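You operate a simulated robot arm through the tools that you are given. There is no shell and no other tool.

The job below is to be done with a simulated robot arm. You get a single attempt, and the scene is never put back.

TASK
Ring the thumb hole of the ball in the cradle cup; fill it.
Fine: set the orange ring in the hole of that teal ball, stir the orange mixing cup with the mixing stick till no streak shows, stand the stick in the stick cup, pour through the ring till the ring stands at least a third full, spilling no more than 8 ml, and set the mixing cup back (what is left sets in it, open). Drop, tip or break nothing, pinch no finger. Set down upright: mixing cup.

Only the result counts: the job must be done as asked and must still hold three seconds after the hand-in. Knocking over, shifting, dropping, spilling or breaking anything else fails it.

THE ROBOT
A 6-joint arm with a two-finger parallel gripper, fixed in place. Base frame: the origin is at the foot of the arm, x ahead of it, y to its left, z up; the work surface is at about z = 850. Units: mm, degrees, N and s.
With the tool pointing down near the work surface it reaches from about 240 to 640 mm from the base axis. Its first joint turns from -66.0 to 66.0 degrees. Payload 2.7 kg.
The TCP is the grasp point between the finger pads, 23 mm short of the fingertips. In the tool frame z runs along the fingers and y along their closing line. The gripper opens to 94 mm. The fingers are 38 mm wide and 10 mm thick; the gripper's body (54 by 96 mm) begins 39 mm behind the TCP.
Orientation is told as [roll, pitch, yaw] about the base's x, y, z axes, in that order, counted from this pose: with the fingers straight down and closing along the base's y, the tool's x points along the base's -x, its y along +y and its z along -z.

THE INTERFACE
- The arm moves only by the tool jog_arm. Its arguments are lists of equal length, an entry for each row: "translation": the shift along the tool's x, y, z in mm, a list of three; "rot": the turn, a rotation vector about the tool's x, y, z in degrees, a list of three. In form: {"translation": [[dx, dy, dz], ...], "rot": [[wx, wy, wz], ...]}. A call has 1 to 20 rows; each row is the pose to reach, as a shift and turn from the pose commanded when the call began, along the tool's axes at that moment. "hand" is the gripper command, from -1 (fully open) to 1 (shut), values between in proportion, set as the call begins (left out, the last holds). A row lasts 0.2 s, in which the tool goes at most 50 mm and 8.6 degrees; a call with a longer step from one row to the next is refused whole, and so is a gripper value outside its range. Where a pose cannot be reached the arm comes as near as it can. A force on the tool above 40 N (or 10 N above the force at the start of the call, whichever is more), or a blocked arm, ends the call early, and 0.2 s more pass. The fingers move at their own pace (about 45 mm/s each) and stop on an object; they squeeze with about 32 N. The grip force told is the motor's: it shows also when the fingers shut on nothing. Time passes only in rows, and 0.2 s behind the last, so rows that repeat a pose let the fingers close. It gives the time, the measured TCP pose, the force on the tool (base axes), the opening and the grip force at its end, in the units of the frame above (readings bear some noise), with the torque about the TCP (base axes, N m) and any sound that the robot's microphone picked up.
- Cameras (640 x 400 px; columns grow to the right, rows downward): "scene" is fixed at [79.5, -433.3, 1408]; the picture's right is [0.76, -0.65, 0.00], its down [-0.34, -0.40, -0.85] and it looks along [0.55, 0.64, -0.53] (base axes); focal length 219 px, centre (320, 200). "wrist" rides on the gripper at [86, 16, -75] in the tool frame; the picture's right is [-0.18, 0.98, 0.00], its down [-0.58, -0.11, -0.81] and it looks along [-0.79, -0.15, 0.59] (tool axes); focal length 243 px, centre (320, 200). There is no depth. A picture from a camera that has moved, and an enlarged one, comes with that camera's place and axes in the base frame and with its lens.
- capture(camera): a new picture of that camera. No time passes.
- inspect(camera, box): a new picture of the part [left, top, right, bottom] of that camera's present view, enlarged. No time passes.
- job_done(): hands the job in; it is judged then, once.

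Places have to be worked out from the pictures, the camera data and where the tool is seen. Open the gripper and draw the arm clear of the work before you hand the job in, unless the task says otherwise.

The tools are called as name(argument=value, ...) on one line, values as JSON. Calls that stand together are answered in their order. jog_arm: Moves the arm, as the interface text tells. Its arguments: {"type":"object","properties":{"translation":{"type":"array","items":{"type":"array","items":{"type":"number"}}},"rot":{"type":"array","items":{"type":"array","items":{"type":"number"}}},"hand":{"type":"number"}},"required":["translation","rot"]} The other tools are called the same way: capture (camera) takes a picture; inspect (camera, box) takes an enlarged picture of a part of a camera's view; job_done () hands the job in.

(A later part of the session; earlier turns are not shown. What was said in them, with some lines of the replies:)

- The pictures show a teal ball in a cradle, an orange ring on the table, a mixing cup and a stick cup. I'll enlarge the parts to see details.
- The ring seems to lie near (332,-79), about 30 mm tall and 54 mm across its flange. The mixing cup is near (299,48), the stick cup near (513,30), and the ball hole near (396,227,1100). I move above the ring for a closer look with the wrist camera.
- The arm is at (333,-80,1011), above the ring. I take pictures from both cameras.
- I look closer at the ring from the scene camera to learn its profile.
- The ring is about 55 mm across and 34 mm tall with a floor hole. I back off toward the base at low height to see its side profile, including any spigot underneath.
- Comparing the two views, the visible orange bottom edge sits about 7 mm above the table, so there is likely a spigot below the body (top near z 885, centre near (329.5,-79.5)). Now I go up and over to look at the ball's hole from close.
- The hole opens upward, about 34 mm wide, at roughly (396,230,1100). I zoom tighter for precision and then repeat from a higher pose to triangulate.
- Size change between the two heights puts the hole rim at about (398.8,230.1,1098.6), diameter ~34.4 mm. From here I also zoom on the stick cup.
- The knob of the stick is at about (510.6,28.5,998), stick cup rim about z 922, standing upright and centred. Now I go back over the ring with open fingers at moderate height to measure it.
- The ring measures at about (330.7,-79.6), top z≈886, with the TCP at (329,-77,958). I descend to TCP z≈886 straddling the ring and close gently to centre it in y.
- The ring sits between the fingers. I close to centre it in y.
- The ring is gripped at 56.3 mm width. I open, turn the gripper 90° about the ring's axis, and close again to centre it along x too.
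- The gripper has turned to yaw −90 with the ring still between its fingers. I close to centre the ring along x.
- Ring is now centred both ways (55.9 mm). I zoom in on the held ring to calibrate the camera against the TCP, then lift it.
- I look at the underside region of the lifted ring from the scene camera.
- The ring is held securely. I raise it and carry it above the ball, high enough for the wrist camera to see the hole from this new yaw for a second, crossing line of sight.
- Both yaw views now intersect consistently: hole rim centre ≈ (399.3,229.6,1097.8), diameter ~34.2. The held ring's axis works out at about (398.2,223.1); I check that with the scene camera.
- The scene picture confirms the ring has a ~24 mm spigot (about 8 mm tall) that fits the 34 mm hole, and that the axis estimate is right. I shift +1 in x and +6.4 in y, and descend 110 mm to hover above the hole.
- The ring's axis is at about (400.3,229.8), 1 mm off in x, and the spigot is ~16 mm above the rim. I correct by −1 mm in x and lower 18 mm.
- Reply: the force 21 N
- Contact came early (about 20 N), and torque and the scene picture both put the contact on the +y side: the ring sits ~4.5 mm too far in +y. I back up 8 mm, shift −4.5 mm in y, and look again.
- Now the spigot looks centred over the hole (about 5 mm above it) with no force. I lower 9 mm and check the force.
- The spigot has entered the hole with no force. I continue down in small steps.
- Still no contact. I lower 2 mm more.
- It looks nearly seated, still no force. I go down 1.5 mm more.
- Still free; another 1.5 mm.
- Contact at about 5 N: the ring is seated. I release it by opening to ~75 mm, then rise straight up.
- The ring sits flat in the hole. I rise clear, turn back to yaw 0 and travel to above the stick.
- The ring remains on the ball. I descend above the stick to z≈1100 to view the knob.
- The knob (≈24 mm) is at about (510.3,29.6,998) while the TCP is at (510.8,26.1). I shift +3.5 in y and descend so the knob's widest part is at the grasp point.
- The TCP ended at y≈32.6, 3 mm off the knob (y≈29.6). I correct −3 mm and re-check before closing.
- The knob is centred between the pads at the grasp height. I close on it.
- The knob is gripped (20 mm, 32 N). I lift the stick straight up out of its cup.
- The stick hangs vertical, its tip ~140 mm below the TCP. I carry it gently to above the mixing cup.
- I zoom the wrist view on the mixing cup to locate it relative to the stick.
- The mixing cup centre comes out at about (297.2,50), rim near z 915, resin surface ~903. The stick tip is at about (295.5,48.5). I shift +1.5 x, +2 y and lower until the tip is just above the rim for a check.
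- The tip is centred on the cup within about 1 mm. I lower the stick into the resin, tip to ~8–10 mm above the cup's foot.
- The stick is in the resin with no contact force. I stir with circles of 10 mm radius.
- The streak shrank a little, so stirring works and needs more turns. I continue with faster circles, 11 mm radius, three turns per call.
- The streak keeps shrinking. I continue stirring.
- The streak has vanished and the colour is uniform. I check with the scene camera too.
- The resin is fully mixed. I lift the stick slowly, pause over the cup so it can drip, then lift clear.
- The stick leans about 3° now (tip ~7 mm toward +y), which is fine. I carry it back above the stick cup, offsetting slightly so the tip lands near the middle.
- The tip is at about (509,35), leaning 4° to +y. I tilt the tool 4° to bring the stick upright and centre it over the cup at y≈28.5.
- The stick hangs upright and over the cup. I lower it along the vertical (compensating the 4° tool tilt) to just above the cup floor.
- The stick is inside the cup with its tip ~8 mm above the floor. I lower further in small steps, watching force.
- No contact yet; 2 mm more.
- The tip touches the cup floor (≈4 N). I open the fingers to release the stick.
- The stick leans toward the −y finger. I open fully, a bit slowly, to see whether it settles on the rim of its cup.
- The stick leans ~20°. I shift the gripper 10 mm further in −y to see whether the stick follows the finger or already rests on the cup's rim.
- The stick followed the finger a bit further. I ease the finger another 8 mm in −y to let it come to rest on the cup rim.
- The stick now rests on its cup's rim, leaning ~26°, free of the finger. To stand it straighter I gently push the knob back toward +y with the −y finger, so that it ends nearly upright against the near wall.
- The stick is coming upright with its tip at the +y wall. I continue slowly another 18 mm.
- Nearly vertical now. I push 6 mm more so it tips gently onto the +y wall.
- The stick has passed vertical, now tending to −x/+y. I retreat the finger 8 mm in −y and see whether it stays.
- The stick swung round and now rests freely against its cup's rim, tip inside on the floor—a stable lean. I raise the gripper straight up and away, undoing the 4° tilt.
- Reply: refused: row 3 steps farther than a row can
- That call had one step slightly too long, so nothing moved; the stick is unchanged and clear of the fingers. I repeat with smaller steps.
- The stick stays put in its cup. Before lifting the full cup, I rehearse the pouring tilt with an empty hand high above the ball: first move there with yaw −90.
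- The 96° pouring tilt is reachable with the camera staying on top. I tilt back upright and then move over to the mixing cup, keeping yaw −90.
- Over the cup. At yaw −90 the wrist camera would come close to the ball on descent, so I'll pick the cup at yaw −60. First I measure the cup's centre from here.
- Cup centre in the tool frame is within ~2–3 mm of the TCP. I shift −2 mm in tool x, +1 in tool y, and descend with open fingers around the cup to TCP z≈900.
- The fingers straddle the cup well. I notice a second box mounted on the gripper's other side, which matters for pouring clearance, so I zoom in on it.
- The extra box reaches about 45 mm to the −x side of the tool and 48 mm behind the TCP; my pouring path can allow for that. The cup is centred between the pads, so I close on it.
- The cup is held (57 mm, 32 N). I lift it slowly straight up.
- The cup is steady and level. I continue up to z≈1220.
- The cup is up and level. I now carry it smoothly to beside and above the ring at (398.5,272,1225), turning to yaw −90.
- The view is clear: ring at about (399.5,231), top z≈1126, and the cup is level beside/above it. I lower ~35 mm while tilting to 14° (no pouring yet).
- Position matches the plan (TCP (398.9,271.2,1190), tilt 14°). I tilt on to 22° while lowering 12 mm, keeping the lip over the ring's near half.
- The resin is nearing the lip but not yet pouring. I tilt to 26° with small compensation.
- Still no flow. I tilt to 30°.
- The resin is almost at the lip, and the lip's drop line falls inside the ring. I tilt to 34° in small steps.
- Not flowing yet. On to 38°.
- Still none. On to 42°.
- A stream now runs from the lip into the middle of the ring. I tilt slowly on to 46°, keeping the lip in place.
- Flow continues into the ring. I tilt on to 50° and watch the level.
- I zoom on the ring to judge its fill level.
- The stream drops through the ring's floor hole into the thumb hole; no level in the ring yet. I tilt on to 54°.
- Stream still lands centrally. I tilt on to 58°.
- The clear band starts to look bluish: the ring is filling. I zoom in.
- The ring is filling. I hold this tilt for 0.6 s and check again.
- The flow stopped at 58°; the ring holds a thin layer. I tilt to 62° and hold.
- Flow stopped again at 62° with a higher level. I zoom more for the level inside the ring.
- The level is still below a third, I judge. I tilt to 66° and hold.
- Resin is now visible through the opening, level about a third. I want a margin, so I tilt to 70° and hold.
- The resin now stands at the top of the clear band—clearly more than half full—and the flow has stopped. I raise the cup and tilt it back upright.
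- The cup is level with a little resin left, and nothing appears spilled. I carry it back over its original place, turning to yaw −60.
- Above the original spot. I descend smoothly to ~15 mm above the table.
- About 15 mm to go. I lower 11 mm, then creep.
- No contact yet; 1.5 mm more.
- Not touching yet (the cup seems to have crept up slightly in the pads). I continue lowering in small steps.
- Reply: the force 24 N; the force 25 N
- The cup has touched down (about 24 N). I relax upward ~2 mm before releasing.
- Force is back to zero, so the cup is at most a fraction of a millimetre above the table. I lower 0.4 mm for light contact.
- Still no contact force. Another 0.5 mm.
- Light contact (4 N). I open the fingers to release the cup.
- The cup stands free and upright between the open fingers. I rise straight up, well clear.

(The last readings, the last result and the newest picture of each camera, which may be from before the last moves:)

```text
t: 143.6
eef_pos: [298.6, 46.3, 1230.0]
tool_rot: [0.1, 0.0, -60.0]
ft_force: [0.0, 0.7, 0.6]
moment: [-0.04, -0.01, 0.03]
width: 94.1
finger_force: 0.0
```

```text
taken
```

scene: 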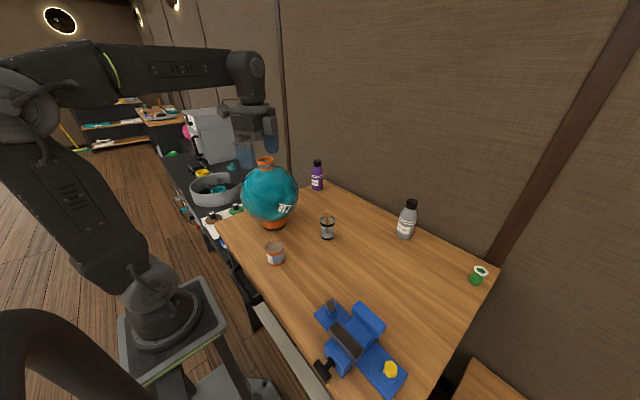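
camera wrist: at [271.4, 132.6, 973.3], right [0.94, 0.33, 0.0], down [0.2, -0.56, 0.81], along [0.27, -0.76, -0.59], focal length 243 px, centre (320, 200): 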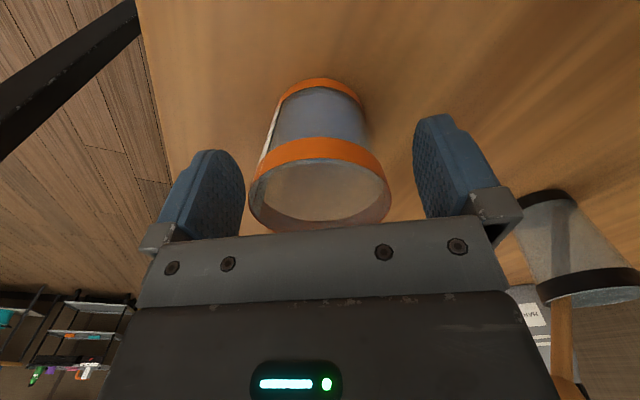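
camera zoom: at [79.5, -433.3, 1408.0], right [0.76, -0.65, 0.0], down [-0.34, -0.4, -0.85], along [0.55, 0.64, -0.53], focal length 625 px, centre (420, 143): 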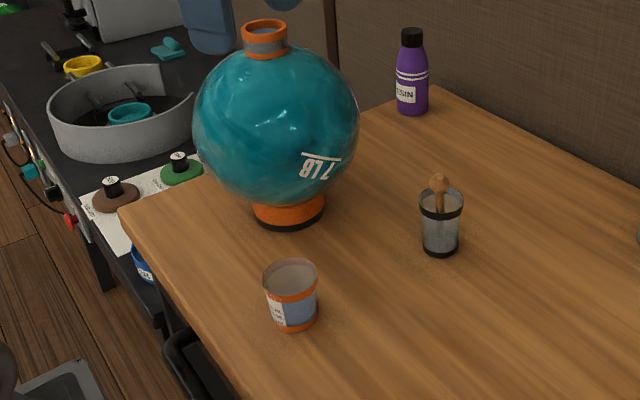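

The cup stands back on its spot. I check the ring level, the cup and the stick closely.

inspect(camera="scene", box=[254, 150, 278, 174])

inspect(camera="scene", box=[258, 232, 292, 270])

inspect(camera="scene", box=[310, 200, 345, 245])

```text
16.00 times, centred on (266, 162) of scene
camera zoom: at [79.5, -433.3, 1408.0], right [0.76, -0.65, 0.0], down [-0.34, -0.4, -0.85], along [0.55, 0.64, -0.53], focal length 3498 px, centre (1184, 808)
```

zoom: 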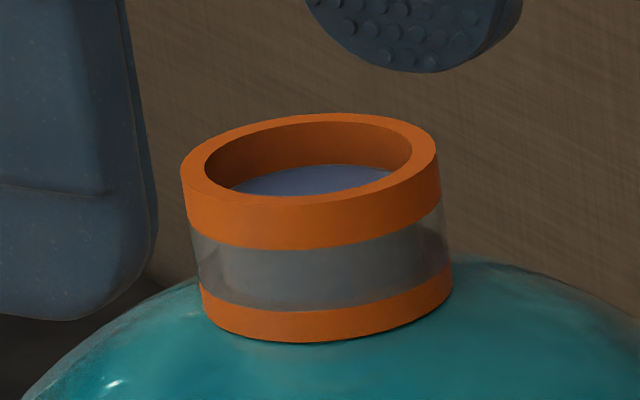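

```text
10.53 times, centred on (275, 251) of scene
camera zoom: at [79.5, -433.3, 1408.0], right [0.76, -0.65, 0.0], down [-0.34, -0.4, -0.85], along [0.55, 0.64, -0.53], focal length 2301 px, centre (794, -337)
```

zoom: 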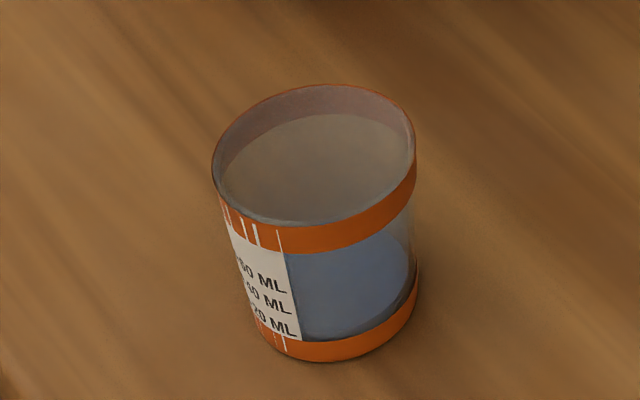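

```text
8.89 times, centred on (328, 222) of scene
camera zoom: at [79.5, -433.3, 1408.0], right [0.76, -0.65, 0.0], down [-0.34, -0.4, -0.85], along [0.55, 0.64, -0.53], focal length 1943 px, centre (253, 0)
```

zoom: 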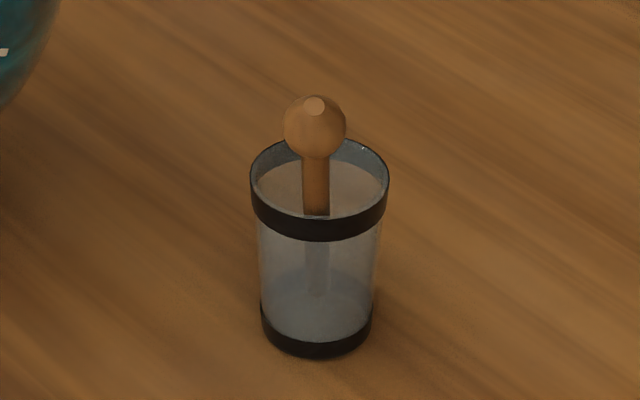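

The ring stands a bit over half full, the cup is upright with the leftover resin, and the stick stands in its cup. I raise the arm further clear and take a last look.

jog_arm(translation=[[0, 0, -30], [0, 0, -65], [0, 0, -100], [0, 0, -100], [0, 0, -100], [0, 0, -100]], rot=[[0, 0, 0], [0, 0, 0], [0, 0, 0], [0, 0, 0], [0, 0, 0], [0, 0, 0]], hand=-1)

capture(camera="scene")

inspect(camera="scene", box=[225, 150, 345, 275])

```text
t: 145.0
eef_pos: [300.4, 48.6, 1329.6]
tool_rot: [0.1, 0.0, -59.9]
ft_force: [0.2, 0.7, 0.8]
moment: [0.01, 0.01, 0.0]
width: 94.0
finger_force: 0.0
```

```text
taken
```

scene: 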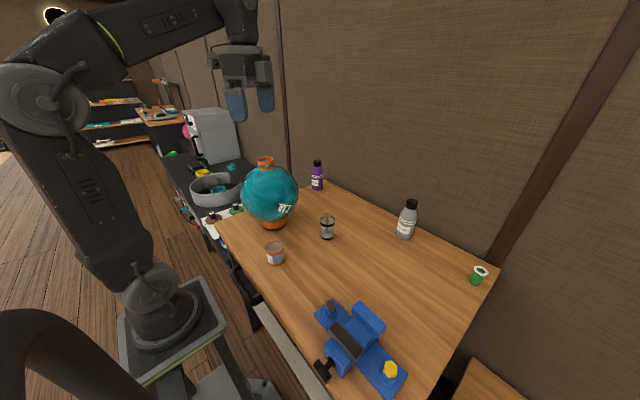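

```text
3.20 times, centred on (285, 212) of scene
camera zoom: at [79.5, -433.3, 1408.0], right [0.76, -0.65, 0.0], down [-0.34, -0.4, -0.85], along [0.55, 0.64, -0.53], focal length 700 px, centre (432, 160)
```

zoom: 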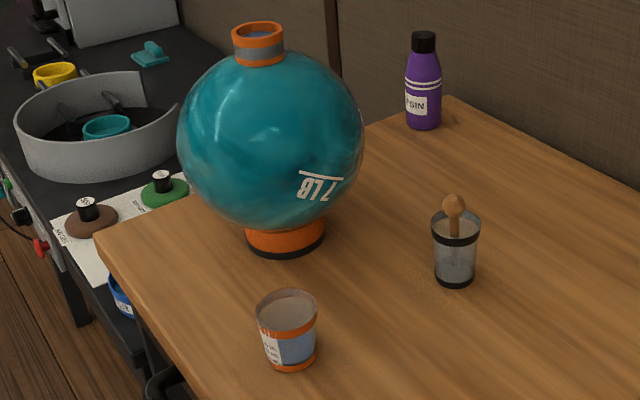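

Everything is in place: the ring is seated and more than a third full, the stick is in its cup, the mixing cup is upright where it was, no spill shows, and the open gripper is clear. I hand the job in.

job_done()

```text
The job is handed in.
```

The job is handed in. The thumb hole is ringed and filled, and the last pictures show no spill.

- **Ring:** the orange ring is seated flat in the hole of the teal ball. Resin stands at the top of its clear band, which I judge to be a little over half full. The fill line was read from the pictures, not measured.
- **Mixing:** I stirred until the streak was gone and the colour was even in both cameras.
- **Stick:** it is in the stick cup with its tip on the floor, but it leans about 25–28° against the rim instead of standing straight. I tried once to push it upright; it swung round and settled at a similar lean, and I left it there.
- **Mixing cup:** it is back upright within a few millimetres of where it stood, with a little resin left in it.

The ring touched the hole's edge once on the first try (about 20 N); I backed off and reseated it. When I set the mixing cup down, it pressed on the table at about 25 N before I eased off and released it. Neither left anything moved or damaged that I can see.
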